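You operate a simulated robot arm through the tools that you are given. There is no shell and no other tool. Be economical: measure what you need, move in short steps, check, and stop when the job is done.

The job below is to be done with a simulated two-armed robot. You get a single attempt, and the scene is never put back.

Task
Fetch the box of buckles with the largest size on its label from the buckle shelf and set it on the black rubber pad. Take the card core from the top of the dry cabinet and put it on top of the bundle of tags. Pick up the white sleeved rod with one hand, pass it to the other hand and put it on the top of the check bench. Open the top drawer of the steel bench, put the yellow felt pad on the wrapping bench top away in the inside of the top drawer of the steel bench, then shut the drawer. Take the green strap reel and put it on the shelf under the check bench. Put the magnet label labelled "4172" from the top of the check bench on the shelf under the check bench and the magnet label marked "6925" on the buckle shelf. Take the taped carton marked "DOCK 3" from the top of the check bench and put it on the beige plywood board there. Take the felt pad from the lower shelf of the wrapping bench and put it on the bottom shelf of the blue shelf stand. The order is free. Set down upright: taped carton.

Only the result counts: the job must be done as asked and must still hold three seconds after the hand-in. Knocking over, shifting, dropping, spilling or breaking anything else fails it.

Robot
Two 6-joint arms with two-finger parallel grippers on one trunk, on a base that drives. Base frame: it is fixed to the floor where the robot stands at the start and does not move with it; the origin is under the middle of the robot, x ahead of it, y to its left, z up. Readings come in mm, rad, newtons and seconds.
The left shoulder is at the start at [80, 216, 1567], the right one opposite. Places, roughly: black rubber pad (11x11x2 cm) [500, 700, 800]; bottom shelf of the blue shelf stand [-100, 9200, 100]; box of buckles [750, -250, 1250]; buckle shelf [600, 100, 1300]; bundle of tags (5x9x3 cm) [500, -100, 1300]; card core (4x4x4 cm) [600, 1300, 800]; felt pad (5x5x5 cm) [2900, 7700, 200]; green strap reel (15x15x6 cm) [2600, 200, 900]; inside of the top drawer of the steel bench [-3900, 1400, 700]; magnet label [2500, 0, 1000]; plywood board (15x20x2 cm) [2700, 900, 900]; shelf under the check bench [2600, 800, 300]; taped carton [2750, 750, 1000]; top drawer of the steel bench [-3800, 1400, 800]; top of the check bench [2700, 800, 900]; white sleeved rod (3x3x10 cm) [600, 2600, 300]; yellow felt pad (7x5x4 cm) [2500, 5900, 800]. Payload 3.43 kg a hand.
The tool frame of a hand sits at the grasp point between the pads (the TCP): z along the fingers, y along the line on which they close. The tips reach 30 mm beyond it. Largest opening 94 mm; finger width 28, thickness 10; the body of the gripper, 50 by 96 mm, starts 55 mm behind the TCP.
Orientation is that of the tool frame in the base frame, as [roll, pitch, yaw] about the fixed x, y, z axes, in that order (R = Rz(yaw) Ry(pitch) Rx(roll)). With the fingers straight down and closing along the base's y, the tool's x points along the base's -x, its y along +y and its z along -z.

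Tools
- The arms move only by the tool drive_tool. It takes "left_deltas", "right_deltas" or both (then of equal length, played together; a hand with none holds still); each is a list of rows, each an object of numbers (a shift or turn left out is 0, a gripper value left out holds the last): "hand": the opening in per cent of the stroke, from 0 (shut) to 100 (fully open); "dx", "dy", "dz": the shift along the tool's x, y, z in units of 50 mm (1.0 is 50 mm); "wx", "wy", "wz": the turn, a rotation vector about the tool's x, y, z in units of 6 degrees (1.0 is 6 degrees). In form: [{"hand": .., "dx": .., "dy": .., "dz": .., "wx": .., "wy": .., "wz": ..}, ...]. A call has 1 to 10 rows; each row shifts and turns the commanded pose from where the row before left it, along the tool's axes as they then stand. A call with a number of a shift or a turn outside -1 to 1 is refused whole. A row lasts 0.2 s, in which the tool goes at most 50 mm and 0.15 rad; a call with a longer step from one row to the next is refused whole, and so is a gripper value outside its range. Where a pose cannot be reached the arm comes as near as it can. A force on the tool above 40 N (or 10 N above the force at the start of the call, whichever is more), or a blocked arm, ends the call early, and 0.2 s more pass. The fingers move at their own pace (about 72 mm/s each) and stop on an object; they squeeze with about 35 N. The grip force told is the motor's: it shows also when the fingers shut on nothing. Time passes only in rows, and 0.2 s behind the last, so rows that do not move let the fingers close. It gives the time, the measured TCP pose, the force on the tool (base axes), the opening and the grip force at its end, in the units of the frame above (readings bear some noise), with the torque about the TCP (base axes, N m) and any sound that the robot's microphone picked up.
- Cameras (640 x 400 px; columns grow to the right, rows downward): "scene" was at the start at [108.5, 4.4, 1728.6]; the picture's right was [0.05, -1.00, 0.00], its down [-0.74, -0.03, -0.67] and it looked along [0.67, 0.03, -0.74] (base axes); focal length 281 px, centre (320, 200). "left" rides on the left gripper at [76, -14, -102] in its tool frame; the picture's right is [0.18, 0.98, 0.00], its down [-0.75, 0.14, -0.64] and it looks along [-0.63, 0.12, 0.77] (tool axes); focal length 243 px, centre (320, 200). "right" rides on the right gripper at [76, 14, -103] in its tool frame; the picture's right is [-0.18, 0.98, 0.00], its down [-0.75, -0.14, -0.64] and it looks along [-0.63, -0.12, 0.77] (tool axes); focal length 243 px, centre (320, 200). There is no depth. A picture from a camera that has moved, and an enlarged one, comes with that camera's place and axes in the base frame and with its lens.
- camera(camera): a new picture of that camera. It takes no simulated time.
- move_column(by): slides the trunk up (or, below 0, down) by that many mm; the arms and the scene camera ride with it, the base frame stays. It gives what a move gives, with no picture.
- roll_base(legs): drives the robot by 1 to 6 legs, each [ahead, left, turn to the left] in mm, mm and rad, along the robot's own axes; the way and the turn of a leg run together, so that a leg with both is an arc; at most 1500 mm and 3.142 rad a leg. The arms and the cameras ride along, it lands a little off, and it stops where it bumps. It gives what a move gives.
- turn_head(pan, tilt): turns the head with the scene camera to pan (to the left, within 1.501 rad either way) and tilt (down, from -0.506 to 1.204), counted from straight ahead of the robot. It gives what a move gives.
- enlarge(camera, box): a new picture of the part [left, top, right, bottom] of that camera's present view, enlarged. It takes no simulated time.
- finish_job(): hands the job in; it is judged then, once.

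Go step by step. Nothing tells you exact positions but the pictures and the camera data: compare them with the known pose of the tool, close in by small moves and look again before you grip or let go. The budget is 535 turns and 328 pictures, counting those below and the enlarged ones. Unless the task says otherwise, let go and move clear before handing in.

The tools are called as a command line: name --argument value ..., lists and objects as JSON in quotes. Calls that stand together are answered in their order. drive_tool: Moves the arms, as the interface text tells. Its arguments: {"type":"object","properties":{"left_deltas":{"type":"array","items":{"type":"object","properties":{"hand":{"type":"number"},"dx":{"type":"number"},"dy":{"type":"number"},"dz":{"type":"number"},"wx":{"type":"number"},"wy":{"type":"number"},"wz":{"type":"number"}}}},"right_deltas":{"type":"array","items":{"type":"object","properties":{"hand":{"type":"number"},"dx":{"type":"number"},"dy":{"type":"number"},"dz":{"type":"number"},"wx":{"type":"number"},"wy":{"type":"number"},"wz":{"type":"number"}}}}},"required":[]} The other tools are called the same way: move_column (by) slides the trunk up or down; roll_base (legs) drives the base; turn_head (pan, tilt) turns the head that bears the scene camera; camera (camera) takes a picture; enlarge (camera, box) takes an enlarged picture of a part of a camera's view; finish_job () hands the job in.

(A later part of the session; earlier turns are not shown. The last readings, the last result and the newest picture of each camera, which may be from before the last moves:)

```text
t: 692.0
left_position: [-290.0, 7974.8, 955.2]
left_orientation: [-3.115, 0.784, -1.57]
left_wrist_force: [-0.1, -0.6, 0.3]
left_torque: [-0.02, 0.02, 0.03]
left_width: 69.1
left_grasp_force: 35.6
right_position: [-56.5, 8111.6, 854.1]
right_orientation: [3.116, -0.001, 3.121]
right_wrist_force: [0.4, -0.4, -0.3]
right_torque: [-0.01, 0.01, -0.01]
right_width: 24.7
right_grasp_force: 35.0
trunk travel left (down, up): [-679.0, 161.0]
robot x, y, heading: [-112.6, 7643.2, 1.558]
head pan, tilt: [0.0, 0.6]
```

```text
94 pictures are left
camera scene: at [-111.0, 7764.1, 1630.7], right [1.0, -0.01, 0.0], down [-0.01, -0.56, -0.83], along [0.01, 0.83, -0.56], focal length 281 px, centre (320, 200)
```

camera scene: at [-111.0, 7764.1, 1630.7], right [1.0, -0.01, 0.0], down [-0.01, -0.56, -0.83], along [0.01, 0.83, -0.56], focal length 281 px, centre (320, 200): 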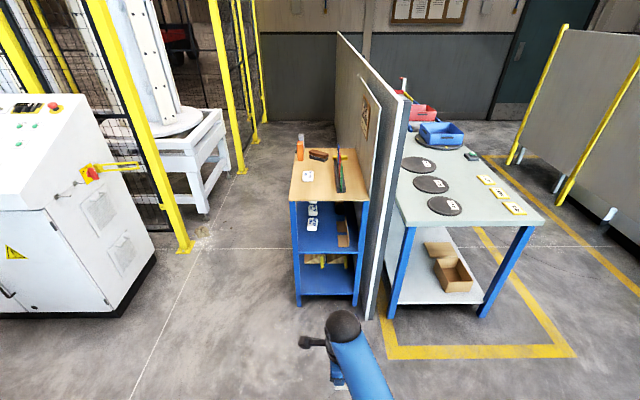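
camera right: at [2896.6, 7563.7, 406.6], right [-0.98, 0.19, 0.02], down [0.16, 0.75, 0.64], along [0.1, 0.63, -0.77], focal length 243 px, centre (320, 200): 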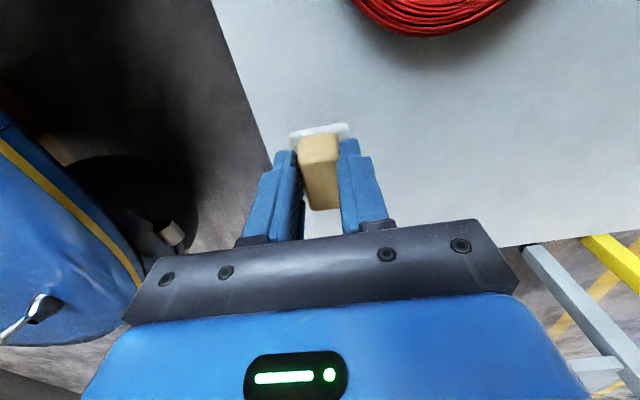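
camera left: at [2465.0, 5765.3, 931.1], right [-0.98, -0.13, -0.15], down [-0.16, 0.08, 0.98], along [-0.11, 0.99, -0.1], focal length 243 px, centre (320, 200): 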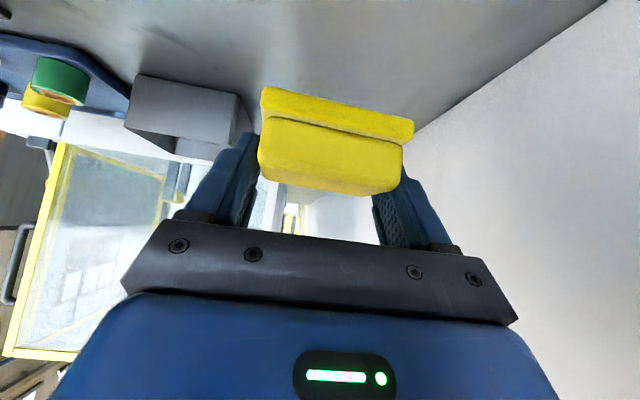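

Align heading, extend the left hand a bit, tilt the right hand 28° forward, and lower the trunk.

drive_tool --left_deltas '[{"dx": -0.4, "dz": 0.4}, {"dx": -0.4, "dz": 0.4}, {"dx": -0.4, "dz": 0.4}, {}, {}, {}]' --right_deltas '[{"wx": -1}, {"wx": -1}, {"wx": -1}, {"wx": -1}, {"wx": -0.6}, {}]'

move_column --by -400

move_column --by -240

roll_base --legs '[[620, 0, 0.013]]'

camera --camera "scene"

camera --camera "right"

```text
t: 693.4
left_position: [-288.5, 8058.5, 955.2]
left_orientation: [-3.117, 0.785, -1.571]
left_wrist_force: [-0.1, 0.5, -1.3]
left_torque: [0.0, -0.07, 0.0]
left_width: 69.0
left_grasp_force: 34.8
right_position: [-55.5, 8112.7, 854.0]
right_orientation: [2.635, -0.001, 3.121]
right_wrist_force: [0.5, -0.4, -0.1]
right_torque: [0.02, 0.02, 0.03]
right_width: 25.0
right_grasp_force: 34.9
trunk travel left (down, up): [-679.0, 161.0]
robot x, y, heading: [-108.0, 7645.5, 1.56]
head pan, tilt: [0.0, 0.6]
```

```text
t: 697.2
left_position: [-288.2, 8057.6, 554.7]
left_orientation: [-3.117, 0.784, -1.573]
left_wrist_force: [0.0, -0.7, -0.6]
left_torque: [0.02, -0.02, 0.0]
left_width: 69.1
left_grasp_force: 35.0
right_position: [-56.3, 8113.1, 454.2]
right_orientation: [2.635, -0.002, 3.122]
right_wrist_force: [0.3, 0.3, -0.9]
right_torque: [-0.02, 0.03, 0.02]
right_width: 24.7
right_grasp_force: 35.4
trunk travel left (down, up): [-279.0, 561.0]
robot x, y, heading: [-108.3, 7646.0, 1.559]
head pan, tilt: [0.0, 0.6]
```

```text
t: 699.8
left_position: [-288.8, 8057.6, 315.7]
left_orientation: [-3.116, 0.785, -1.571]
left_wrist_force: [0.1, -0.2, -0.7]
left_torque: [0.01, 0.0, -0.01]
left_width: 69.2
left_grasp_force: 35.0
right_position: [-56.3, 8112.4, 216.0]
right_orientation: [2.636, -0.002, 3.122]
right_wrist_force: [-0.2, 0.5, -1.1]
right_torque: [0.01, -0.02, -0.01]
right_width: 24.8
right_grasp_force: 34.9
trunk travel left (down, up): [-39.0, 801.0]
robot x, y, heading: [-107.6, 7646.5, 1.561]
head pan, tilt: [0.0, 0.6]
```

```text
t: 703.2
left_position: [-290.8, 8675.6, 314.8]
left_orientation: [-3.117, 0.785, -1.556]
left_wrist_force: [-0.1, -0.1, 0.3]
left_torque: [0.01, 0.0, 0.0]
left_width: 69.3
left_grasp_force: 34.9
right_position: [-61.7, 8731.6, 214.7]
right_orientation: [2.635, -0.003, 3.136]
right_wrist_force: [0.1, 0.1, -0.1]
right_torque: [0.0, -0.03, 0.0]
right_width: 24.8
right_grasp_force: 34.5
trunk travel left (down, up): [-39.0, 801.0]
robot x, y, heading: [-107.1, 8266.7, 1.572]
head pan, tilt: [0.0, 0.6]
```

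```text
93 pictures are left
camera scene: at [-108.3, 8383.4, 990.7], right [1.0, 0.0, 0.0], down [0.0, -0.57, -0.82], along [0.0, 0.82, -0.57], focal length 281 px, centre (320, 200)
```

scene: 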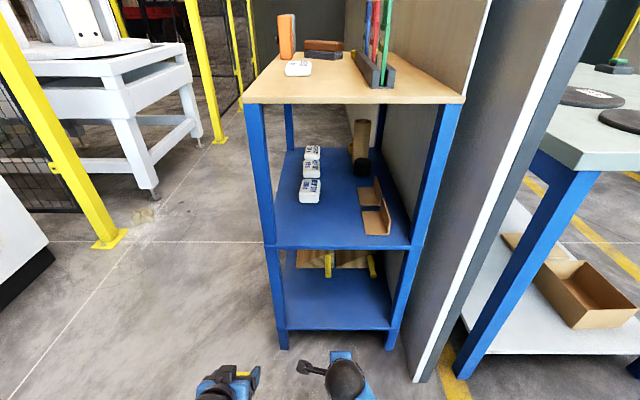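

```text
92 pictures are left
camera right: at [-137.3, 8696.1, 310.0], right [0.19, 0.86, 0.48], down [0.75, -0.44, 0.49], along [0.63, 0.26, -0.73], focal length 243 px, centre (320, 200)
```

right: 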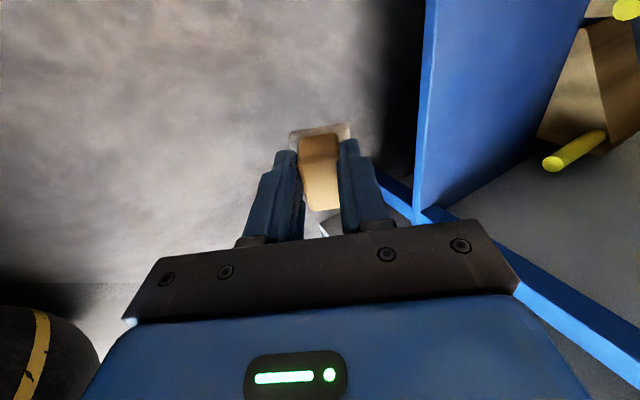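

Shelf front ≈y 8893, z≈131. Pull the left hand back to clear the stand's leg, then drive in.

drive_tool --left_deltas '[{"dx": 0.4, "dz": -0.4}, {"dx": 0.4, "dz": -0.4}, {"dx": 0.35, "dz": -0.35}, {}]'

roll_base --legs '[[215, 0, 0]]'

camera --camera "right"

camera --camera "scene"

```text
t: 704.2
left_position: [-290.9, 8595.1, 315.0]
left_orientation: [-3.117, 0.785, -1.556]
left_wrist_force: [0.2, 0.4, -0.6]
left_torque: [-0.03, 0.0, 0.04]
left_width: 69.0
left_grasp_force: 34.9
right_position: [-59.9, 8732.4, 214.5]
right_orientation: [2.636, -0.002, 3.135]
right_wrist_force: [0.5, -0.6, -0.3]
right_torque: [-0.03, 0.02, 0.01]
right_width: 24.8
right_grasp_force: 35.0
trunk travel left (down, up): [-39.0, 801.0]
robot x, y, heading: [-112.1, 8263.7, 1.575]
head pan, tilt: [0.0, 0.6]
```

```text
t: 705.9
left_position: [-291.8, 8810.1, 314.2]
left_orientation: [-3.117, 0.782, -1.559]
left_wrist_force: [0.1, 0.2, -0.9]
left_torque: [-0.02, 0.01, -0.02]
left_width: 69.0
left_grasp_force: 34.7
right_position: [-60.7, 8948.5, 213.9]
right_orientation: [2.636, -0.002, 3.134]
right_wrist_force: [-0.1, -0.3, -1.2]
right_torque: [0.0, 0.01, -0.03]
right_width: 25.0
right_grasp_force: 35.7
trunk travel left (down, up): [-39.0, 801.0]
robot x, y, heading: [-108.4, 8477.5, 1.574]
head pan, tilt: [0.0, 0.6]
```

```text
91 pictures are left
camera right: at [-137.4, 8912.5, 309.9], right [0.19, 0.86, 0.48], down [0.75, -0.44, 0.49], along [0.63, 0.26, -0.73], focal length 243 px, centre (320, 200)
```

right: 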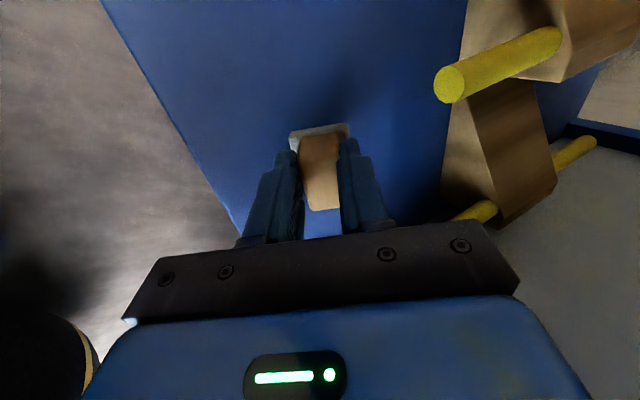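

```text
90 pictures are left
camera scene: at [-108.6, 8599.9, 990.6], right [1.0, 0.0, 0.0], down [0.0, -0.57, -0.82], along [0.0, 0.82, -0.57], focal length 281 px, centre (320, 200)
```

scene: 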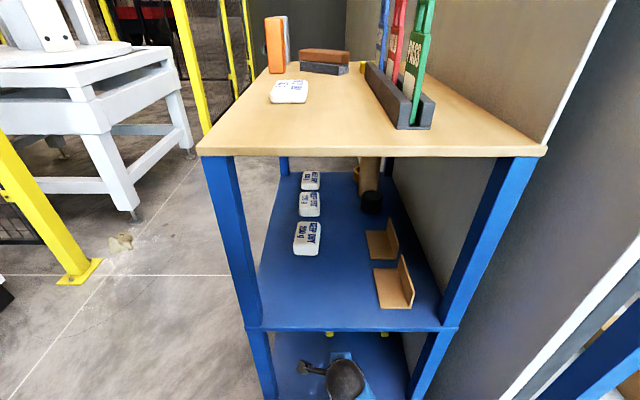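

Over the bottom shelf with room around. Lower gently.

drive_tool --right_deltas '[{"dy": -0.12, "dz": 0.22}, {"dy": -0.1, "dz": 0.18}, {}]'

drive_tool --right_deltas '[{"dy": -0.05, "dz": 0.09}, {"dy": -0.05, "dz": 0.09}, {"dy": -0.05, "dz": 0.09}, {}]'

```text
t: 706.7
left_position: [-292.0, 8809.5, 316.9]
left_orientation: [-3.118, 0.787, -1.558]
left_wrist_force: [0.3, -0.7, -0.6]
left_torque: [0.0, 0.01, -0.01]
left_width: 69.1
left_grasp_force: 35.5
right_position: [-62.7, 8950.7, 197.6]
right_orientation: [2.62, -0.007, 3.134]
right_wrist_force: [2.6, 5.8, 37.5]
right_torque: [0.74, -0.2, 0.03]
right_width: 24.9
right_grasp_force: 35.3
trunk travel left (down, up): [-39.0, 801.0]
robot x, y, heading: [-110.5, 8481.3, 1.579]
head pan, tilt: [0.0, 0.6]
```

```text
t: 707.3
left_position: [-292.0, 8810.0, 315.3]
left_orientation: [-3.116, 0.784, -1.555]
left_wrist_force: [0.0, 0.1, 0.4]
left_torque: [0.0, 0.01, 0.01]
left_width: 69.1
left_grasp_force: 34.8
right_position: [-62.7, 8954.1, 193.2]
right_orientation: [2.609, -0.009, 3.134]
right_wrist_force: [1.9, -2.9, 17.4]
right_torque: [-0.11, -0.14, -0.04]
right_width: 25.0
right_grasp_force: 35.1
trunk travel left (down, up): [-39.0, 801.0]
robot x, y, heading: [-107.2, 8478.0, 1.571]
head pan, tilt: [0.0, 0.6]
stopped in row 3 (right hand): the force on the tool passed its limit at 53 N (the readings are from after the stop); the commanded pose is now the measured one
```

Contact reached. Release and withdraw along the tool axis.

drive_tool --right_deltas '[{"dy": 0.04, "dz": -0.08}, {"hand": 55}, {}, {}, {"dz": -0.4}, {"dz": -0.6}, {}]'

camera --camera "right"

```text
t: 708.9
left_position: [-290.9, 8810.6, 315.3]
left_orientation: [-3.117, 0.786, -1.558]
left_wrist_force: [-0.4, -0.3, 0.9]
left_torque: [0.0, -0.01, -0.02]
left_width: 69.1
left_grasp_force: 34.8
right_position: [-62.1, 8927.9, 238.5]
right_orientation: [2.616, -0.009, 3.133]
right_wrist_force: [0.0, -0.1, -0.2]
right_torque: [-0.01, 0.03, 0.04]
right_width: 51.7
right_grasp_force: 0.1
trunk travel left (down, up): [-39.0, 801.0]
robot x, y, heading: [-104.8, 8482.9, 1.572]
head pan, tilt: [0.0, 0.6]
```

```text
89 pictures are left
camera right: at [-138.6, 8890.4, 332.1], right [0.19, 0.85, 0.49], down [0.75, -0.45, 0.48], along [0.63, 0.28, -0.73], focal length 243 px, centre (320, 200)
```

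right: 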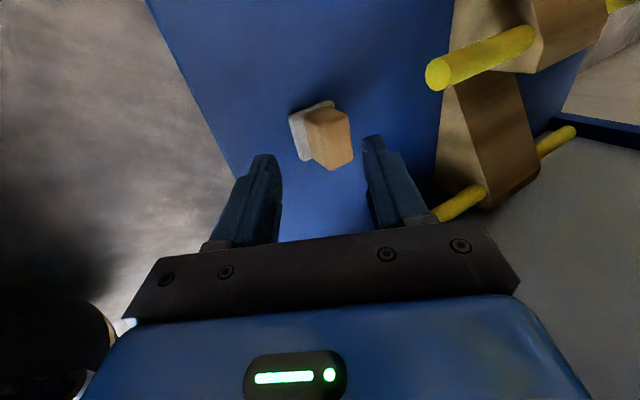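

Felt pad lies on the stand's bottom shelf. Back out, raise the trunk, and drive to the steel bench by the known lanes.

roll_base --legs '[[-800, 0, 0]]'

move_column --by 400

move_column --by 260

roll_base --legs '[[0, -1450, 0], [0, -250, 0], [-1450, 0, 0], [-1450, 0, 0], [-1350, 0, 0]]'

```text
t: 713.2
left_position: [-290.5, 8012.2, 314.2]
left_orientation: [-3.118, 0.787, -1.568]
left_wrist_force: [-0.1, -0.4, -1.0]
left_torque: [0.04, 0.02, 0.0]
left_width: 69.1
left_grasp_force: 35.6
right_position: [-60.9, 8128.1, 236.3]
right_orientation: [2.618, -0.009, 3.127]
right_wrist_force: [0.3, 0.5, 0.2]
right_torque: [0.0, 0.02, -0.02]
right_width: 51.9
right_grasp_force: 0.0
trunk travel left (down, up): [-39.0, 801.0]
robot x, y, heading: [-108.9, 7680.3, 1.565]
head pan, tilt: [0.0, 0.6]
```

```text
t: 717.0
left_position: [-290.6, 8012.5, 715.2]
left_orientation: [-3.12, 0.782, -1.564]
left_wrist_force: [-0.3, 0.7, -0.5]
left_torque: [-0.02, -0.02, 0.01]
left_width: 69.1
left_grasp_force: 35.1
right_position: [-60.5, 8127.7, 638.6]
right_orientation: [2.616, -0.008, 3.125]
right_wrist_force: [0.0, 0.4, 0.4]
right_torque: [-0.01, -0.01, -0.01]
right_width: 51.6
right_grasp_force: 0.1
trunk travel left (down, up): [-439.0, 401.0]
robot x, y, heading: [-110.2, 7678.8, 1.563]
head pan, tilt: [0.0, 0.6]
```

```text
t: 719.7
left_position: [-290.9, 8012.0, 975.0]
left_orientation: [-3.116, 0.786, -1.566]
left_wrist_force: [-0.1, 0.1, -0.1]
left_torque: [0.03, 0.01, 0.0]
left_width: 69.0
left_grasp_force: 35.1
right_position: [-60.5, 8127.1, 897.7]
right_orientation: [2.616, -0.008, 3.126]
right_wrist_force: [-0.6, 0.9, 0.1]
right_torque: [0.03, 0.0, 0.02]
right_width: 51.9
right_grasp_force: 0.1
trunk travel left (down, up): [-699.0, 141.0]
robot x, y, heading: [-108.6, 7681.7, 1.566]
head pan, tilt: [0.0, 0.6]
```

```text
t: 748.2
left_position: [1341.3, 3767.8, 974.5]
left_orientation: [-3.118, 0.784, -1.584]
left_wrist_force: [-0.4, 0.2, -0.3]
left_torque: [-0.02, -0.01, -0.03]
left_width: 69.3
left_grasp_force: 34.5
right_position: [1572.3, 3878.5, 897.0]
right_orientation: [2.617, -0.009, 3.109]
right_wrist_force: [-0.1, 0.2, -0.3]
right_torque: [0.02, -0.01, 0.04]
right_width: 51.7
right_grasp_force: 0.0
trunk travel left (down, up): [-699.0, 141.0]
robot x, y, heading: [1513.5, 3433.8, 1.547]
head pan, tilt: [0.0, 0.6]
```

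roll_base --legs '[[0, 0, 1.595], [1450, -60, 0], [400, 0, 0], [0, 1450, 0], [0, 480, 0]]'

turn_head --pan 0 --tilt 0.35

camera --camera "scene"

```text
t: 766.6
left_position: [-693.7, 2120.1, 974.5]
left_orientation: [-3.114, 0.784, 0.002]
left_wrist_force: [0.0, -0.6, 0.3]
left_torque: [0.05, 0.03, -0.04]
left_width: 69.0
left_grasp_force: 34.7
right_position: [-809.1, 2358.2, 897.3]
right_orientation: [2.614, 0.007, -1.618]
right_wrist_force: [0.0, 19.4, 0.9]
right_torque: [-0.7, 0.0, -0.54]
right_width: 51.7
right_grasp_force: 0.1
trunk travel left (down, up): [-699.0, 141.0]
robot x, y, heading: [-365.2, 2299.3, 3.128]
head pan, tilt: [0.0, 0.6]
stopped in leg 4: the force on the tool passed its limit at 84 N (the readings are from after the stop); the commanded pose is now the measured one
```

```text
t: 767.4
left_position: [-694.9, 2122.8, 975.0]
left_orientation: [-3.119, 0.784, -0.004]
left_wrist_force: [-0.6, 0.1, -0.9]
left_torque: [-0.01, 0.01, 0.01]
left_width: 69.2
left_grasp_force: 35.2
right_position: [-809.7, 2358.3, 897.3]
right_orientation: [2.612, -0.001, -1.608]
right_wrist_force: [0.1, 1.2, 1.5]
right_torque: [-0.06, -0.01, -0.03]
right_width: 52.2
right_grasp_force: 0.2
trunk travel left (down, up): [-699.0, 141.0]
robot x, y, heading: [-362.6, 2295.7, 3.126]
head pan, tilt: [0.0, 0.351]
```

```text
88 pictures are left
camera scene: at [-485.6, 2304.4, 1673.4], right [0.01, 1.0, 0.0], down [0.34, -0.01, -0.94], along [-0.94, 0.01, -0.34], focal length 281 px, centre (320, 200)
```

scene: 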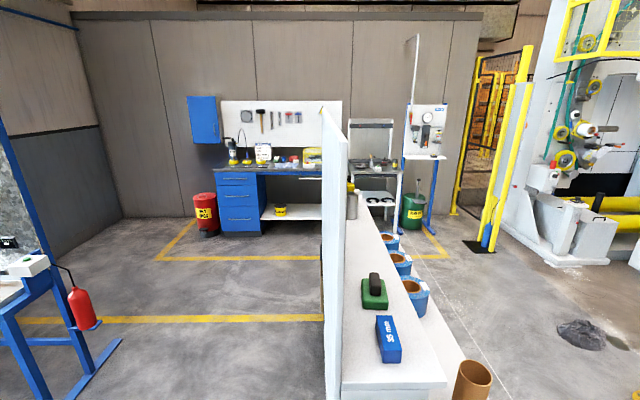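

The right hand touched the end of the tape bench. I check what it touched before moving.

camera --camera "right"

turn_head --pan -0.15 --tilt 0.9

camera --camera "scene"

```text
87 pictures are left
camera right: at [-773.6, 2281.6, 992.0], right [-0.84, 0.22, 0.5], down [0.47, 0.74, 0.48], along [-0.26, 0.64, -0.72], focal length 243 px, centre (320, 200)
```

right: 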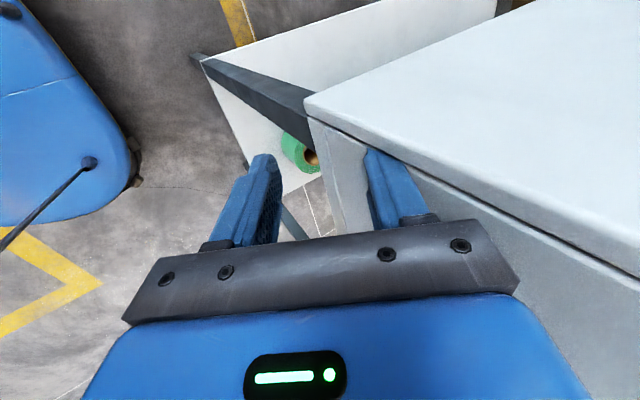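

```text
t: 768.4
left_position: [-695.1, 2121.9, 975.9]
left_orientation: [-3.117, 0.784, -0.002]
left_wrist_force: [0.4, 0.9, -0.9]
left_torque: [-0.01, -0.01, 0.03]
left_width: 69.1
left_grasp_force: 35.1
right_position: [-809.0, 2357.6, 897.9]
right_orientation: [2.612, 0.003, -1.609]
right_wrist_force: [-0.6, 4.1, 0.9]
right_torque: [-0.16, -0.01, -0.12]
right_width: 52.4
right_grasp_force: 0.6
trunk travel left (down, up): [-699.0, 141.0]
robot x, y, heading: [-363.7, 2296.5, 3.127]
head pan, tilt: [-0.15, 0.901]
```

```text
86 pictures are left
camera scene: at [-466.8, 2314.3, 1626.0], right [0.16, 0.99, 0.0], down [0.77, -0.13, -0.62], along [-0.61, 0.1, -0.78], focal length 281 px, centre (320, 200)
```

scene: 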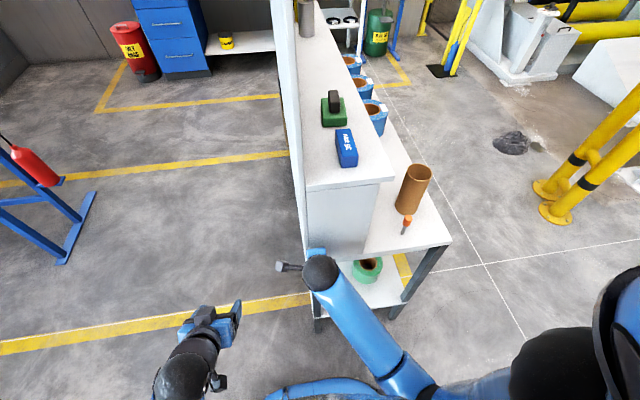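

Only the heavy partition edge was touched; nothing moved. Back off in +x first, then go left.

roll_base --legs '[[-250, 0, 0], [0, 900, 0]]'

camera --camera "scene"

```text
t: 770.1
left_position: [-472.4, 2120.6, 976.9]
left_orientation: [-3.116, 0.788, -0.006]
left_wrist_force: [-0.9, 0.1, -0.1]
left_torque: [0.01, 0.04, -0.01]
left_width: 69.1
left_grasp_force: 35.6
right_position: [-586.8, 2358.8, 900.1]
right_orientation: [2.608, 0.003, -1.615]
right_wrist_force: [0.5, -0.2, 0.2]
right_torque: [-0.01, 0.01, 0.01]
right_width: 51.7
right_grasp_force: 0.1
trunk travel left (down, up): [-699.0, 141.0]
robot x, y, heading: [-142.7, 2301.5, 3.117]
head pan, tilt: [-0.15, 0.901]
stopped in leg 1: the robot was blocked; the commanded pose is now the measured one
```

```text
85 pictures are left
camera scene: at [-240.3, 2311.1, 1626.5], right [0.17, 0.99, 0.0], down [0.77, -0.13, -0.63], along [-0.62, 0.11, -0.78], focal length 281 px, centre (320, 200)
```

scene: 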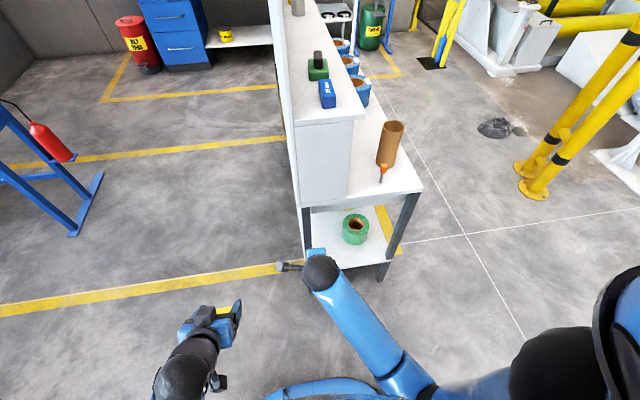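

I bumped backwards, probably against the trolley's handle. Move forward a bit, then left, and check the trolley.

roll_base --legs '[[50, 0, 0.02], [0, 800, 0]]'

turn_head --pan -1.5 --tilt 0.5

camera --camera "scene"

```text
t: 775.0
left_position: [-521.6, 1312.0, 974.9]
left_orientation: [-3.116, 0.784, 0.018]
left_wrist_force: [-0.1, -0.9, -1.1]
left_torque: [-0.01, 0.0, -0.02]
left_width: 69.2
left_grasp_force: 35.1
right_position: [-640.4, 1547.3, 897.4]
right_orientation: [2.614, 0.002, -1.592]
right_wrist_force: [0.4, 0.2, 0.4]
right_torque: [0.01, 0.01, 0.01]
right_width: 51.3
right_grasp_force: 0.1
trunk travel left (down, up): [-699.0, 141.0]
robot x, y, heading: [-192.7, 1496.8, -3.14]
head pan, tilt: [-0.15, 0.901]
```

```text
t: 776.5
left_position: [-520.3, 1311.5, 974.2]
left_orientation: [-3.115, 0.784, 0.016]
left_wrist_force: [0.3, -0.8, -0.1]
left_torque: [0.0, -0.01, -0.02]
left_width: 69.0
left_grasp_force: 35.5
right_position: [-639.1, 1546.5, 896.9]
right_orientation: [2.614, 0.002, -1.592]
right_wrist_force: [0.5, -0.2, 0.6]
right_torque: [0.02, -0.01, -0.02]
right_width: 51.6
right_grasp_force: 0.1
trunk travel left (down, up): [-699.0, 141.0]
robot x, y, heading: [-192.8, 1496.6, -3.135]
head pan, tilt: [-1.499, 0.499]
```

```text
84 pictures are left
camera scene: at [-228.9, 1587.9, 1659.8], right [1.0, 0.08, 0.0], down [0.04, -0.48, -0.88], along [-0.07, 0.88, -0.48], focal length 281 px, centre (320, 200)
```

scene: 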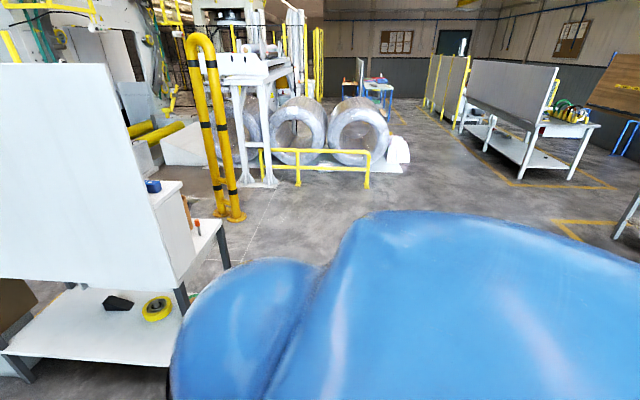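

I turn briefly to verify the trolley wasn't displaced.

roll_base --legs '[[100, 0, 0], [0, 0, -1.6]]'

turn_head --pan -0.5 --tilt 0.6

camera --camera "scene"

```text
t: 781.5
left_position: [-468.1, 1829.9, 975.1]
left_orientation: [-3.116, 0.785, -1.579]
left_wrist_force: [0.3, -1.0, -0.1]
left_torque: [-0.01, 0.02, -0.01]
left_width: 68.9
left_grasp_force: 35.2
right_position: [-231.7, 1943.9, 899.1]
right_orientation: [2.614, 0.001, 3.098]
right_wrist_force: [0.1, -0.1, 0.8]
right_torque: [-0.04, -0.02, -0.03]
right_width: 51.6
right_grasp_force: 0.0
trunk travel left (down, up): [-699.0, 141.0]
robot x, y, heading: [-293.4, 1495.8, 1.554]
head pan, tilt: [-1.499, 0.499]
```

```text
t: 782.8
left_position: [-468.1, 1830.3, 974.7]
left_orientation: [-3.117, 0.783, -1.578]
left_wrist_force: [0.4, 1.0, -0.7]
left_torque: [0.0, 0.02, 0.02]
left_width: 69.1
left_grasp_force: 35.4
right_position: [-229.8, 1944.0, 898.3]
right_orientation: [2.612, 0.003, 3.099]
right_wrist_force: [-0.6, 0.1, 1.0]
right_torque: [-0.01, 0.02, 0.0]
right_width: 51.8
right_grasp_force: 0.0
trunk travel left (down, up): [-699.0, 141.0]
robot x, y, heading: [-291.8, 1496.7, 1.551]
head pan, tilt: [-0.499, 0.6]
```

```text
83 pictures are left
camera scene: at [-247.4, 1603.9, 1650.7], right [0.87, -0.5, 0.0], down [-0.28, -0.49, -0.83], along [0.41, 0.72, -0.56], focal length 281 px, centre (320, 200)
```

scene: 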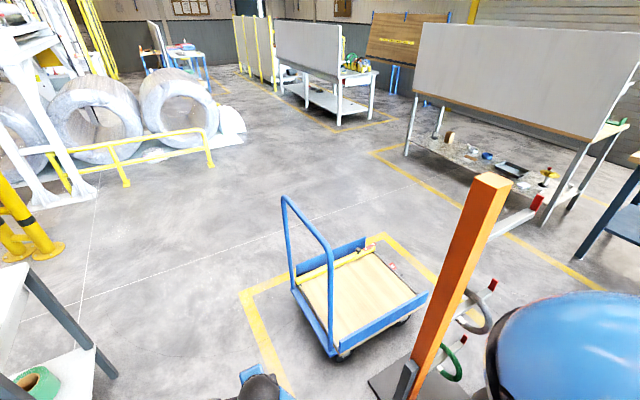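

Trolley unmoved. Turn back and drive to the steel bench.

roll_base --legs '[[0, 0, 1.59], [1450, 0, 0], [900, 0, 0]]'

turn_head --pan 0 --tilt 0.5

camera --camera "scene"

```text
t: 798.2
left_position: [-2966.6, 1269.5, 975.4]
left_orientation: [-3.118, 0.784, 0.028]
left_wrist_force: [-0.5, 0.4, -0.2]
left_torque: [-0.01, 0.02, 0.0]
left_width: 69.4
left_grasp_force: 35.0
right_position: [-3089.1, 1503.5, 898.2]
right_orientation: [2.61, 0.001, -1.58]
right_wrist_force: [1.0, 0.1, -0.9]
right_torque: [-0.03, -0.01, 0.02]
right_width: 51.4
right_grasp_force: 0.1
trunk travel left (down, up): [-699.0, 141.0]
robot x, y, heading: [-2637.7, 1457.8, -3.123]
head pan, tilt: [-0.499, 0.6]
```

```text
t: 799.1
left_position: [-2966.8, 1269.5, 975.0]
left_orientation: [-3.118, 0.785, 0.03]
left_wrist_force: [0.3, -0.7, 0.8]
left_torque: [-0.01, -0.01, 0.01]
left_width: 68.9
left_grasp_force: 35.2
right_position: [-3089.8, 1503.2, 897.8]
right_orientation: [2.612, 0.002, -1.58]
right_wrist_force: [1.0, -0.6, 0.0]
right_torque: [0.03, -0.03, -0.01]
right_width: 51.6
right_grasp_force: 0.0
trunk travel left (down, up): [-699.0, 141.0]
robot x, y, heading: [-2637.9, 1457.6, -3.125]
head pan, tilt: [0.0, 0.499]
```

```text
82 pictures are left
camera scene: at [-2761.8, 1457.5, 1659.8], right [-0.02, 1.0, 0.0], down [0.48, 0.01, -0.88], along [-0.88, -0.01, -0.48], focal length 281 px, centre (320, 200)
```

scene: 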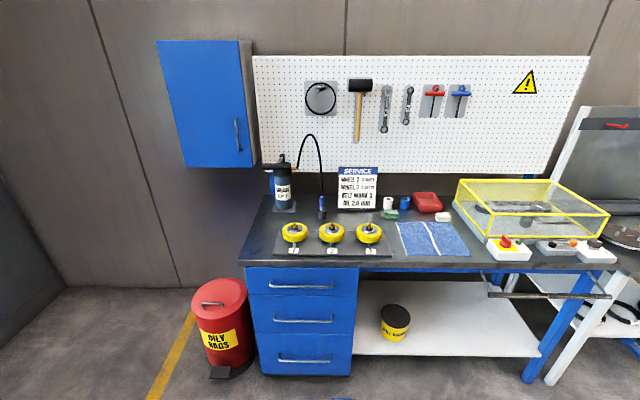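

Top drawer: long bar handle at z≈745, y≈1225–1510. I turn the right hand horizontal (closing vertically) and lower the trunk.

drive_tool --right_deltas '[{"wx": -1, "hand": 60}, {"wx": -1}, {"wx": -1}, {"wx": -1}, {"wx": -1}, {"wx": -1}, {"wx": -1}, {"wx": -1}, {"wx": -1}, {"wx": -1}]'

move_column --by -150

roll_base --legs '[[250, 70, -0.017]]'

camera --camera "right"

camera --camera "scene"

```text
t: 801.3
left_position: [-2968.1, 1270.4, 974.5]
left_orientation: [-3.117, 0.783, 0.031]
left_wrist_force: [0.0, 0.2, -0.8]
left_torque: [0.01, 0.01, -0.02]
left_width: 69.0
left_grasp_force: 35.0
right_position: [-3116.0, 1503.8, 992.2]
right_orientation: [1.583, 0.012, -1.578]
right_wrist_force: [-0.3, 0.7, 0.3]
right_torque: [0.03, 0.01, 0.01]
right_width: 56.7
right_grasp_force: 0.1
right hand out of reach, approached as far as the arm can: row 8, 9, 10
trunk travel left (down, up): [-699.0, 141.0]
robot x, y, heading: [-2639.3, 1458.7, -3.124]
head pan, tilt: [0.0, 0.499]
```

```text
t: 803.1
left_position: [-2966.7, 1270.9, 825.3]
left_orientation: [-3.117, 0.784, 0.03]
left_wrist_force: [0.7, -0.9, -0.5]
left_torque: [0.01, -0.01, -0.02]
left_width: 69.3
left_grasp_force: 34.8
right_position: [-3116.2, 1503.7, 843.3]
right_orientation: [1.585, 0.012, -1.577]
right_wrist_force: [-0.2, -0.2, -0.4]
right_torque: [0.0, 0.01, 0.01]
right_width: 56.6
right_grasp_force: 0.2
trunk travel left (down, up): [-549.0, 291.0]
robot x, y, heading: [-2640.1, 1455.9, -3.127]
head pan, tilt: [0.0, 0.499]
```

```text
t: 804.9
left_position: [-3218.6, 1203.4, 825.3]
left_orientation: [-3.116, 0.783, 0.013]
left_wrist_force: [0.0, -0.4, -0.3]
left_torque: [0.0, 0.0, 0.0]
left_width: 69.2
left_grasp_force: 34.7
right_position: [-3364.0, 1439.8, 842.7]
right_orientation: [1.584, 0.013, -1.595]
right_wrist_force: [0.7, -0.3, 0.0]
right_torque: [0.0, -0.01, 0.03]
right_width: 56.6
right_grasp_force: 0.0
trunk travel left (down, up): [-549.0, 291.0]
robot x, y, heading: [-2887.1, 1383.6, 3.149]
head pan, tilt: [0.0, 0.499]
```

```text
81 pictures are left
camera right: at [-3265.0, 1362.3, 855.5], right [-0.01, 0.17, 0.98], down [0.66, 0.74, -0.12], along [-0.75, 0.65, -0.12], focal length 243 px, centre (320, 200)
```

right: 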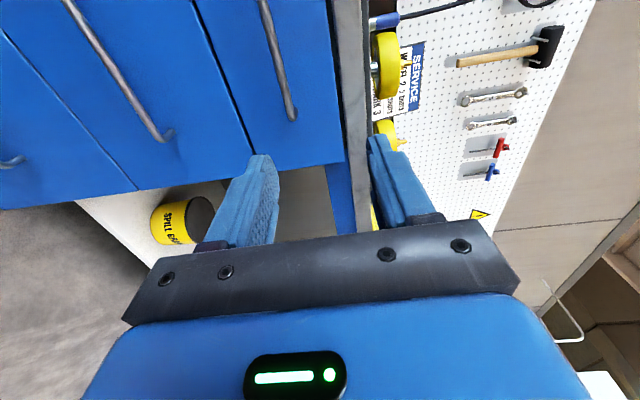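

```text
80 pictures are left
camera scene: at [-3010.3, 1387.4, 1509.9], right [0.0, 1.0, 0.0], down [0.48, 0.0, -0.88], along [-0.88, 0.0, -0.48], focal length 281 px, centre (320, 200)
```

scene: 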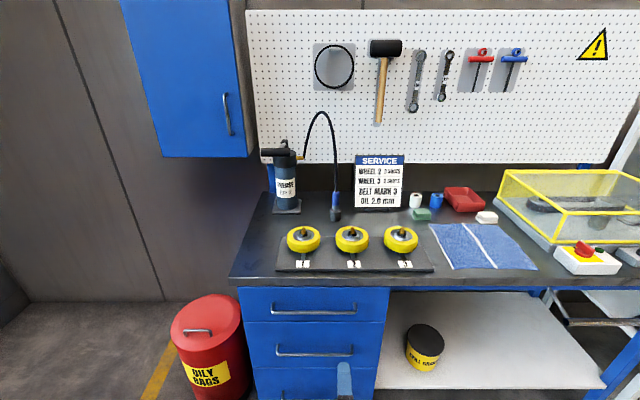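

Handle bar at x≈−3627, z≈780. Lower 63 mm and approach to within 60 mm.

move_column --by -62

roll_base --legs '[[190, 0, -0.007]]'

camera --camera "right"

```text
t: 806.0
left_position: [-3221.2, 1203.7, 763.4]
left_orientation: [-3.119, 0.783, 0.01]
left_wrist_force: [0.6, 0.0, -1.0]
left_torque: [-0.01, -0.02, 0.03]
left_width: 69.1
left_grasp_force: 34.2
right_position: [-3365.7, 1440.2, 780.7]
right_orientation: [1.585, 0.012, -1.594]
right_wrist_force: [0.1, -0.2, -0.6]
right_torque: [-0.01, -0.02, -0.01]
right_width: 56.5
right_grasp_force: 0.1
trunk travel left (down, up): [-487.0, 353.0]
robot x, y, heading: [-2887.9, 1386.4, 3.138]
head pan, tilt: [0.0, 0.499]
```

```text
t: 807.5
left_position: [-3410.3, 1207.3, 762.4]
left_orientation: [-3.117, 0.784, 0.003]
left_wrist_force: [-0.7, 0.5, 0.1]
left_torque: [-0.02, 0.0, 0.03]
left_width: 69.0
left_grasp_force: 34.8
right_position: [-3552.3, 1445.7, 780.0]
right_orientation: [1.583, 0.013, -1.604]
right_wrist_force: [-0.4, 0.9, 0.0]
right_torque: [-0.03, -0.04, -0.02]
right_width: 56.3
right_grasp_force: 0.1
trunk travel left (down, up): [-487.0, 353.0]
robot x, y, heading: [-3080.7, 1390.5, 3.129]
head pan, tilt: [0.0, 0.499]
```

```text
79 pictures are left
camera right: at [-3454.3, 1366.3, 793.3], right [-0.01, 0.17, 0.99], down [0.67, 0.73, -0.12], along [-0.74, 0.66, -0.12], focal length 243 px, centre (320, 200)
```

right: 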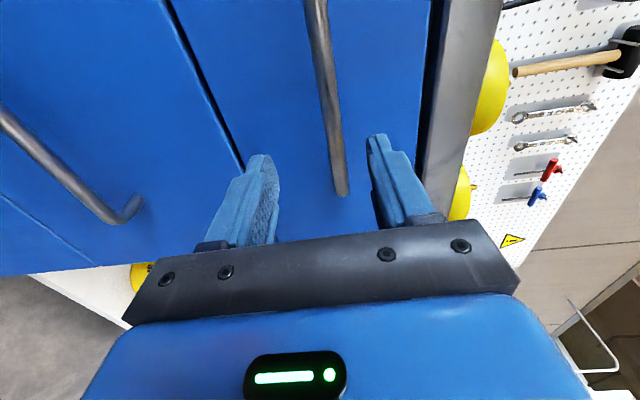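

move_column --by 6

roll_base --legs '[[42, 25, 0.012]]'

camera --camera "right"

```text
t: 808.1
left_position: [-3410.3, 1206.8, 769.2]
left_orientation: [-3.116, 0.782, 0.003]
left_wrist_force: [0.5, 0.7, -0.3]
left_torque: [0.02, 0.02, 0.01]
left_width: 69.0
left_grasp_force: 35.5
right_position: [-3553.2, 1445.2, 786.9]
right_orientation: [1.583, 0.014, -1.604]
right_wrist_force: [0.8, 0.0, 0.5]
right_torque: [-0.03, 0.01, 0.02]
right_width: 56.4
right_grasp_force: 0.0
trunk travel left (down, up): [-493.0, 347.0]
robot x, y, heading: [-3080.4, 1382.3, 3.138]
head pan, tilt: [0.0, 0.499]
```

```text
t: 809.0
left_position: [-3447.3, 1179.7, 769.1]
left_orientation: [-3.116, 0.784, 0.015]
left_wrist_force: [-1.2, 0.6, -0.7]
left_torque: [-0.03, -0.01, -0.04]
left_width: 69.0
left_grasp_force: 34.8
right_position: [-3593.4, 1416.6, 785.9]
right_orientation: [1.584, 0.012, -1.592]
right_wrist_force: [0.1, 0.1, 0.8]
right_torque: [-0.02, 0.0, -0.02]
right_width: 56.4
right_grasp_force: 0.1
trunk travel left (down, up): [-493.0, 347.0]
robot x, y, heading: [-3116.8, 1363.7, -3.134]
head pan, tilt: [0.0, 0.499]
```

```text
78 pictures are left
camera right: at [-3494.1, 1338.2, 799.7], right [-0.01, 0.17, 0.98], down [0.66, 0.74, -0.12], along [-0.75, 0.65, -0.12], focal length 243 px, centre (320, 200)
```

right: 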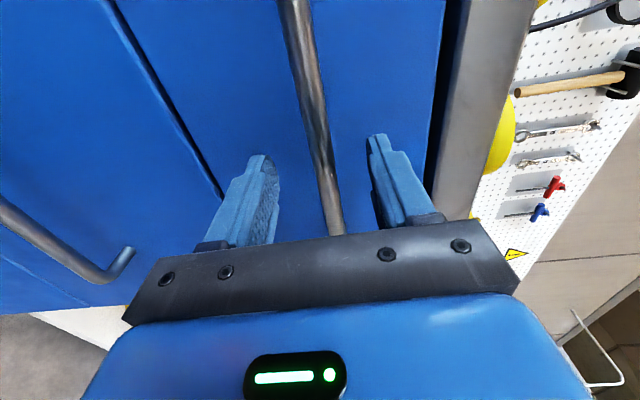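

The bar lies between the fingertips. Advance 18 mm and close.

roll_base --legs '[[18, 0, 0]]'

drive_tool --right_deltas '[{"hand": 0}, {}, {}, {}, {}]'

camera --camera "right"

```text
t: 809.9
left_position: [-3465.9, 1177.8, 768.9]
left_orientation: [-3.114, 0.783, 0.016]
left_wrist_force: [-0.6, 0.0, -0.9]
left_torque: [0.0, -0.01, 0.02]
left_width: 69.0
left_grasp_force: 35.0
right_position: [-3609.2, 1414.8, 786.3]
right_orientation: [1.582, 0.016, -1.587]
right_wrist_force: [4.8, -0.3, 2.2]
right_torque: [-0.03, 0.25, 0.04]
right_width: 57.6
right_grasp_force: 0.4
trunk travel left (down, up): [-493.0, 347.0]
robot x, y, heading: [-3134.3, 1363.0, -3.141]
head pan, tilt: [0.0, 0.499]
stopped in leg 1: the force on the tool passed its limit at 67 N (the readings are from after the stop); the commanded pose is now the measured one
```

```text
t: 811.1
left_position: [-3464.4, 1178.0, 769.9]
left_orientation: [-3.118, 0.783, 0.016]
left_wrist_force: [0.2, 0.6, 0.1]
left_torque: [0.0, -0.03, -0.01]
left_width: 69.0
left_grasp_force: 35.0
right_position: [-3608.6, 1415.1, 790.3]
right_orientation: [1.578, 0.01, -1.591]
right_wrist_force: [-3.0, 2.4, 32.1]
right_torque: [-0.81, -0.19, -0.48]
right_width: 16.5
right_grasp_force: 44.8
trunk travel left (down, up): [-493.0, 347.0]
robot x, y, heading: [-3132.9, 1360.0, -3.14]
head pan, tilt: [0.0, 0.499]
```

```text
77 pictures are left
camera right: at [-3509.2, 1337.5, 802.4], right [0.0, 0.17, 0.98], down [0.66, 0.74, -0.13], along [-0.75, 0.65, -0.12], focal length 243 px, centre (320, 200)
```

right: 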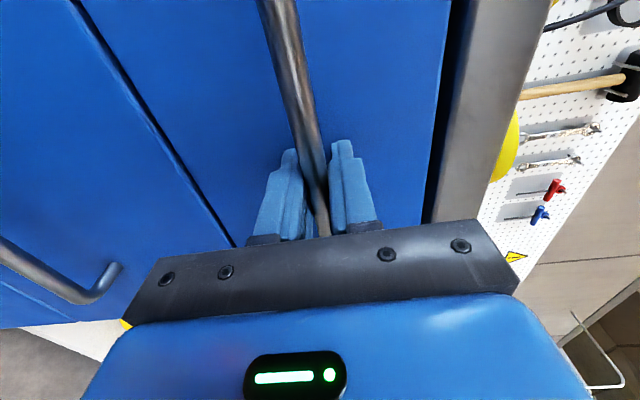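

Handle gripped. Relieve the vertical load and pull with the base.

move_column --by 4

roll_base --legs '[[-120, 0, 0]]'

camera --camera "scene"

```text
t: 811.6
left_position: [-3465.1, 1177.1, 772.3]
left_orientation: [-3.115, 0.784, 0.017]
left_wrist_force: [-0.3, -0.1, -0.4]
left_torque: [0.02, 0.02, 0.0]
left_width: 69.1
left_grasp_force: 34.4
right_position: [-3608.9, 1414.4, 789.9]
right_orientation: [1.585, 0.014, -1.588]
right_wrist_force: [-0.5, -1.3, 17.2]
right_torque: [-1.03, -0.11, -0.59]
right_width: 16.3
right_grasp_force: 45.4
trunk travel left (down, up): [-497.0, 343.0]
robot x, y, heading: [-3136.9, 1364.1, -3.139]
head pan, tilt: [0.0, 0.499]
```

```text
t: 812.9
left_position: [-3346.6, 1178.4, 772.4]
left_orientation: [-3.116, 0.782, 0.016]
left_wrist_force: [0.6, 0.2, 0.2]
left_torque: [0.03, 0.0, -0.01]
left_width: 69.4
left_grasp_force: 35.2
right_position: [-3490.9, 1414.6, 790.7]
right_orientation: [1.585, 0.014, -1.586]
right_wrist_force: [-0.4, -3.0, 7.3]
right_torque: [-1.09, -0.08, 0.13]
right_width: 16.1
right_grasp_force: 44.9
trunk travel left (down, up): [-497.0, 343.0]
robot x, y, heading: [-3017.3, 1363.8, -3.139]
head pan, tilt: [0.0, 0.499]
```

```text
76 pictures are left
camera scene: at [-3138.7, 1363.1, 1457.8], right [0.0, 1.0, 0.0], down [0.48, 0.0, -0.88], along [-0.88, 0.0, -0.48], focal length 281 px, centre (320, 200)
```

scene: 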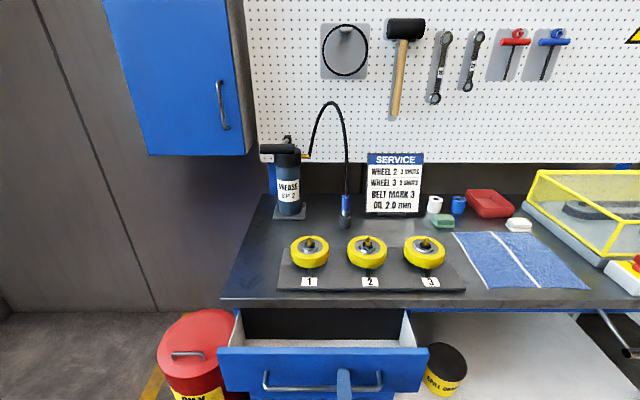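

The drawer opens. Pull another 130 mm.

roll_base --legs '[[-130, 0, 0]]'

camera --camera "scene"

```text
t: 814.2
left_position: [-3217.7, 1178.6, 771.3]
left_orientation: [-3.115, 0.781, 0.018]
left_wrist_force: [-0.2, 0.1, -1.1]
left_torque: [0.0, -0.02, 0.0]
left_width: 68.8
left_grasp_force: 34.9
right_position: [-3362.4, 1414.8, 790.0]
right_orientation: [1.585, 0.011, -1.587]
right_wrist_force: [-1.1, -3.2, 0.9]
right_torque: [-1.1, -0.03, -0.27]
right_width: 16.4
right_grasp_force: 44.9
trunk travel left (down, up): [-497.0, 343.0]
robot x, y, heading: [-2890.4, 1360.8, -3.137]
head pan, tilt: [0.0, 0.499]
```

```text
75 pictures are left
camera scene: at [-3009.5, 1363.6, 1457.8], right [0.0, 1.0, 0.0], down [0.48, 0.0, -0.88], along [-0.88, 0.0, -0.48], focal length 281 px, centre (320, 200)
```

scene: 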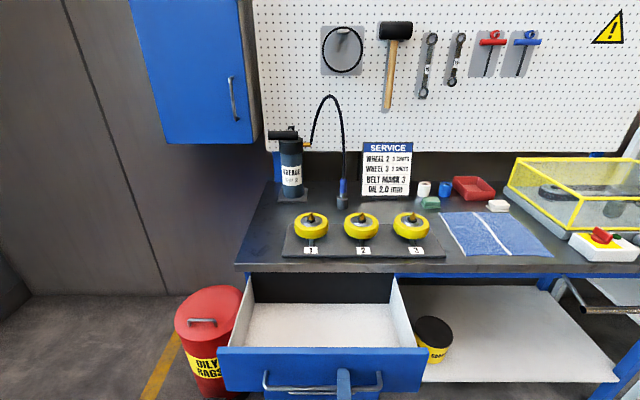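

Drawer is open 250 mm and empty. Keeping hold of it with the right hand, I raise the left hand over it.

drive_tool --left_deltas '[{"dx": -0.5, "dz": -0.5}, {"dx": -0.5, "dz": -0.5}, {"dx": -0.5, "dz": -0.5}, {"dx": -0.5, "dz": -0.5}, {"dx": -0.5, "dz": -0.5}, {}]'

```text
t: 815.6
left_position: [-3297.8, 1196.9, 831.3]
left_orientation: [-3.117, 0.782, 0.018]
left_wrist_force: [0.3, -1.0, -0.3]
left_torque: [0.01, 0.0, 0.01]
left_width: 68.9
left_grasp_force: 35.3
left hand out of reach, approached as far as the arm can: row 1, 2, 3, 4, 5
right_position: [-3361.9, 1414.6, 790.6]
right_orientation: [1.584, 0.01, -1.586]
right_wrist_force: [-1.1, -1.1, -1.5]
right_torque: [-0.93, 0.02, -0.04]
right_width: 16.5
right_grasp_force: 45.2
trunk travel left (down, up): [-497.0, 343.0]
robot x, y, heading: [-2884.8, 1364.6, -3.142]
head pan, tilt: [0.0, 0.499]
```

Boundary reached; I release the handle, back off, and use the trunk to raise instead.

drive_tool --right_deltas '[{"hand": 55}, {}, {}, {}]'

roll_base --legs '[[-70, 0, 0]]'

move_column --by 150

camera --camera "scene"

```text
t: 816.6
left_position: [-3296.5, 1198.2, 830.7]
left_orientation: [-3.117, 0.782, 0.015]
left_wrist_force: [-0.3, 1.0, -0.7]
left_torque: [-0.01, -0.01, -0.03]
left_width: 69.1
left_grasp_force: 35.2
right_position: [-3362.0, 1415.5, 790.2]
right_orientation: [1.585, 0.012, -1.587]
right_wrist_force: [1.0, 1.0, 0.3]
right_torque: [-0.02, -0.01, 0.04]
right_width: 51.8
right_grasp_force: 0.1
trunk travel left (down, up): [-497.0, 343.0]
robot x, y, heading: [-2887.6, 1361.7, -3.14]
head pan, tilt: [0.0, 0.499]
```

```text
t: 817.6
left_position: [-3228.0, 1198.2, 830.9]
left_orientation: [-3.114, 0.783, 0.014]
left_wrist_force: [-0.4, 0.7, 0.1]
left_torque: [0.01, 0.02, 0.01]
left_width: 69.2
left_grasp_force: 34.9
right_position: [-3292.5, 1414.7, 789.0]
right_orientation: [1.584, 0.012, -1.586]
right_wrist_force: [0.3, 0.4, -0.6]
right_torque: [0.01, -0.03, 0.0]
right_width: 51.7
right_grasp_force: 0.0
trunk travel left (down, up): [-497.0, 343.0]
robot x, y, heading: [-2812.7, 1360.9, -3.141]
head pan, tilt: [0.0, 0.499]
```

```text
t: 819.3
left_position: [-3228.0, 1198.0, 981.0]
left_orientation: [-3.114, 0.781, 0.015]
left_wrist_force: [-0.1, 1.8, -0.1]
left_torque: [-0.03, 0.01, 0.0]
left_width: 69.0
left_grasp_force: 35.4
right_position: [-3292.7, 1415.1, 939.9]
right_orientation: [1.585, 0.012, -1.587]
right_wrist_force: [0.2, 0.1, 1.2]
right_torque: [0.01, 0.02, -0.03]
right_width: 51.4
right_grasp_force: 0.2
trunk travel left (down, up): [-647.0, 193.0]
robot x, y, heading: [-2818.5, 1367.0, -3.138]
head pan, tilt: [0.0, 0.499]
```

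```text
74 pictures are left
camera scene: at [-2939.8, 1364.1, 1607.7], right [0.0, 1.0, 0.0], down [0.48, 0.0, -0.88], along [-0.88, 0.0, -0.48], focal length 281 px, centre (320, 200)
```

scene: 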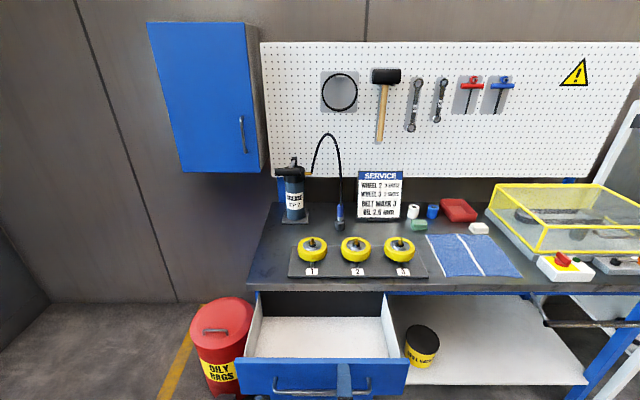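

drive_tool --left_deltas '[{"dx": -0.516, "dy": -0.255, "dz": 0.516}, {"dx": -0.516, "dy": -0.255, "dz": 0.516}, {"dx": -0.516, "dy": -0.255, "dz": 0.516}, {"dx": -0.516, "dy": -0.255, "dz": 0.516}, {"dx": -0.516, "dy": -0.255, "dz": 0.516}, {"dx": -0.516, "dy": -0.255, "dz": 0.516}, {"dx": -0.516, "dy": -0.255, "dz": 0.516}, {"dx": -0.516, "dy": -0.255, "dz": 0.516}, {}]'

camera --camera "left"

camera --camera "scene"

```text
t: 821.3
left_position: [-3519.1, 1301.4, 982.0]
left_orientation: [-3.116, 0.783, 0.018]
left_wrist_force: [0.0, 0.6, -0.1]
left_torque: [0.02, -0.02, 0.02]
left_width: 69.1
left_grasp_force: 35.2
right_position: [-3292.0, 1414.6, 940.3]
right_orientation: [1.581, 0.012, -1.586]
right_wrist_force: [-0.3, 0.2, -0.3]
right_torque: [-0.01, 0.01, 0.0]
right_width: 51.8
right_grasp_force: 0.1
trunk travel left (down, up): [-647.0, 193.0]
robot x, y, heading: [-2816.0, 1361.1, -3.137]
head pan, tilt: [0.0, 0.499]
```

```text
73 pictures are left
camera left: at [-3392.7, 1314.0, 1001.1], right [0.13, -0.98, -0.15], down [-0.08, -0.16, 0.98], along [-0.99, -0.12, -0.1], focal length 243 px, centre (320, 200)
```

left: 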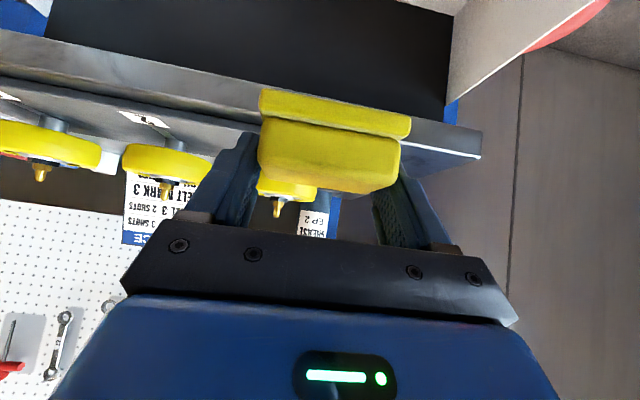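

```text
72 pictures are left
camera scene: at [-2939.2, 1363.8, 1607.9], right [0.0, 1.0, 0.0], down [0.48, 0.0, -0.88], along [-0.88, 0.0, -0.48], focal length 281 px, centre (320, 200)
```

scene: 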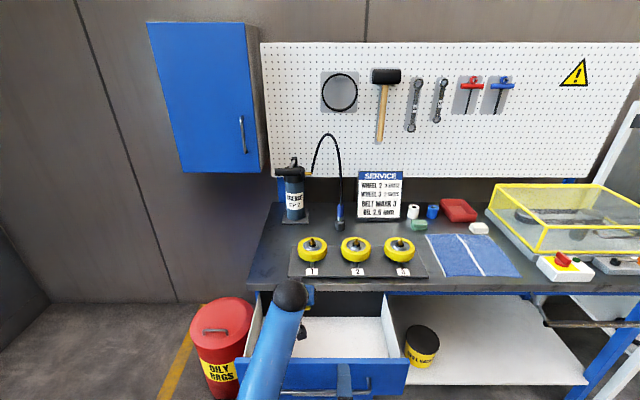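

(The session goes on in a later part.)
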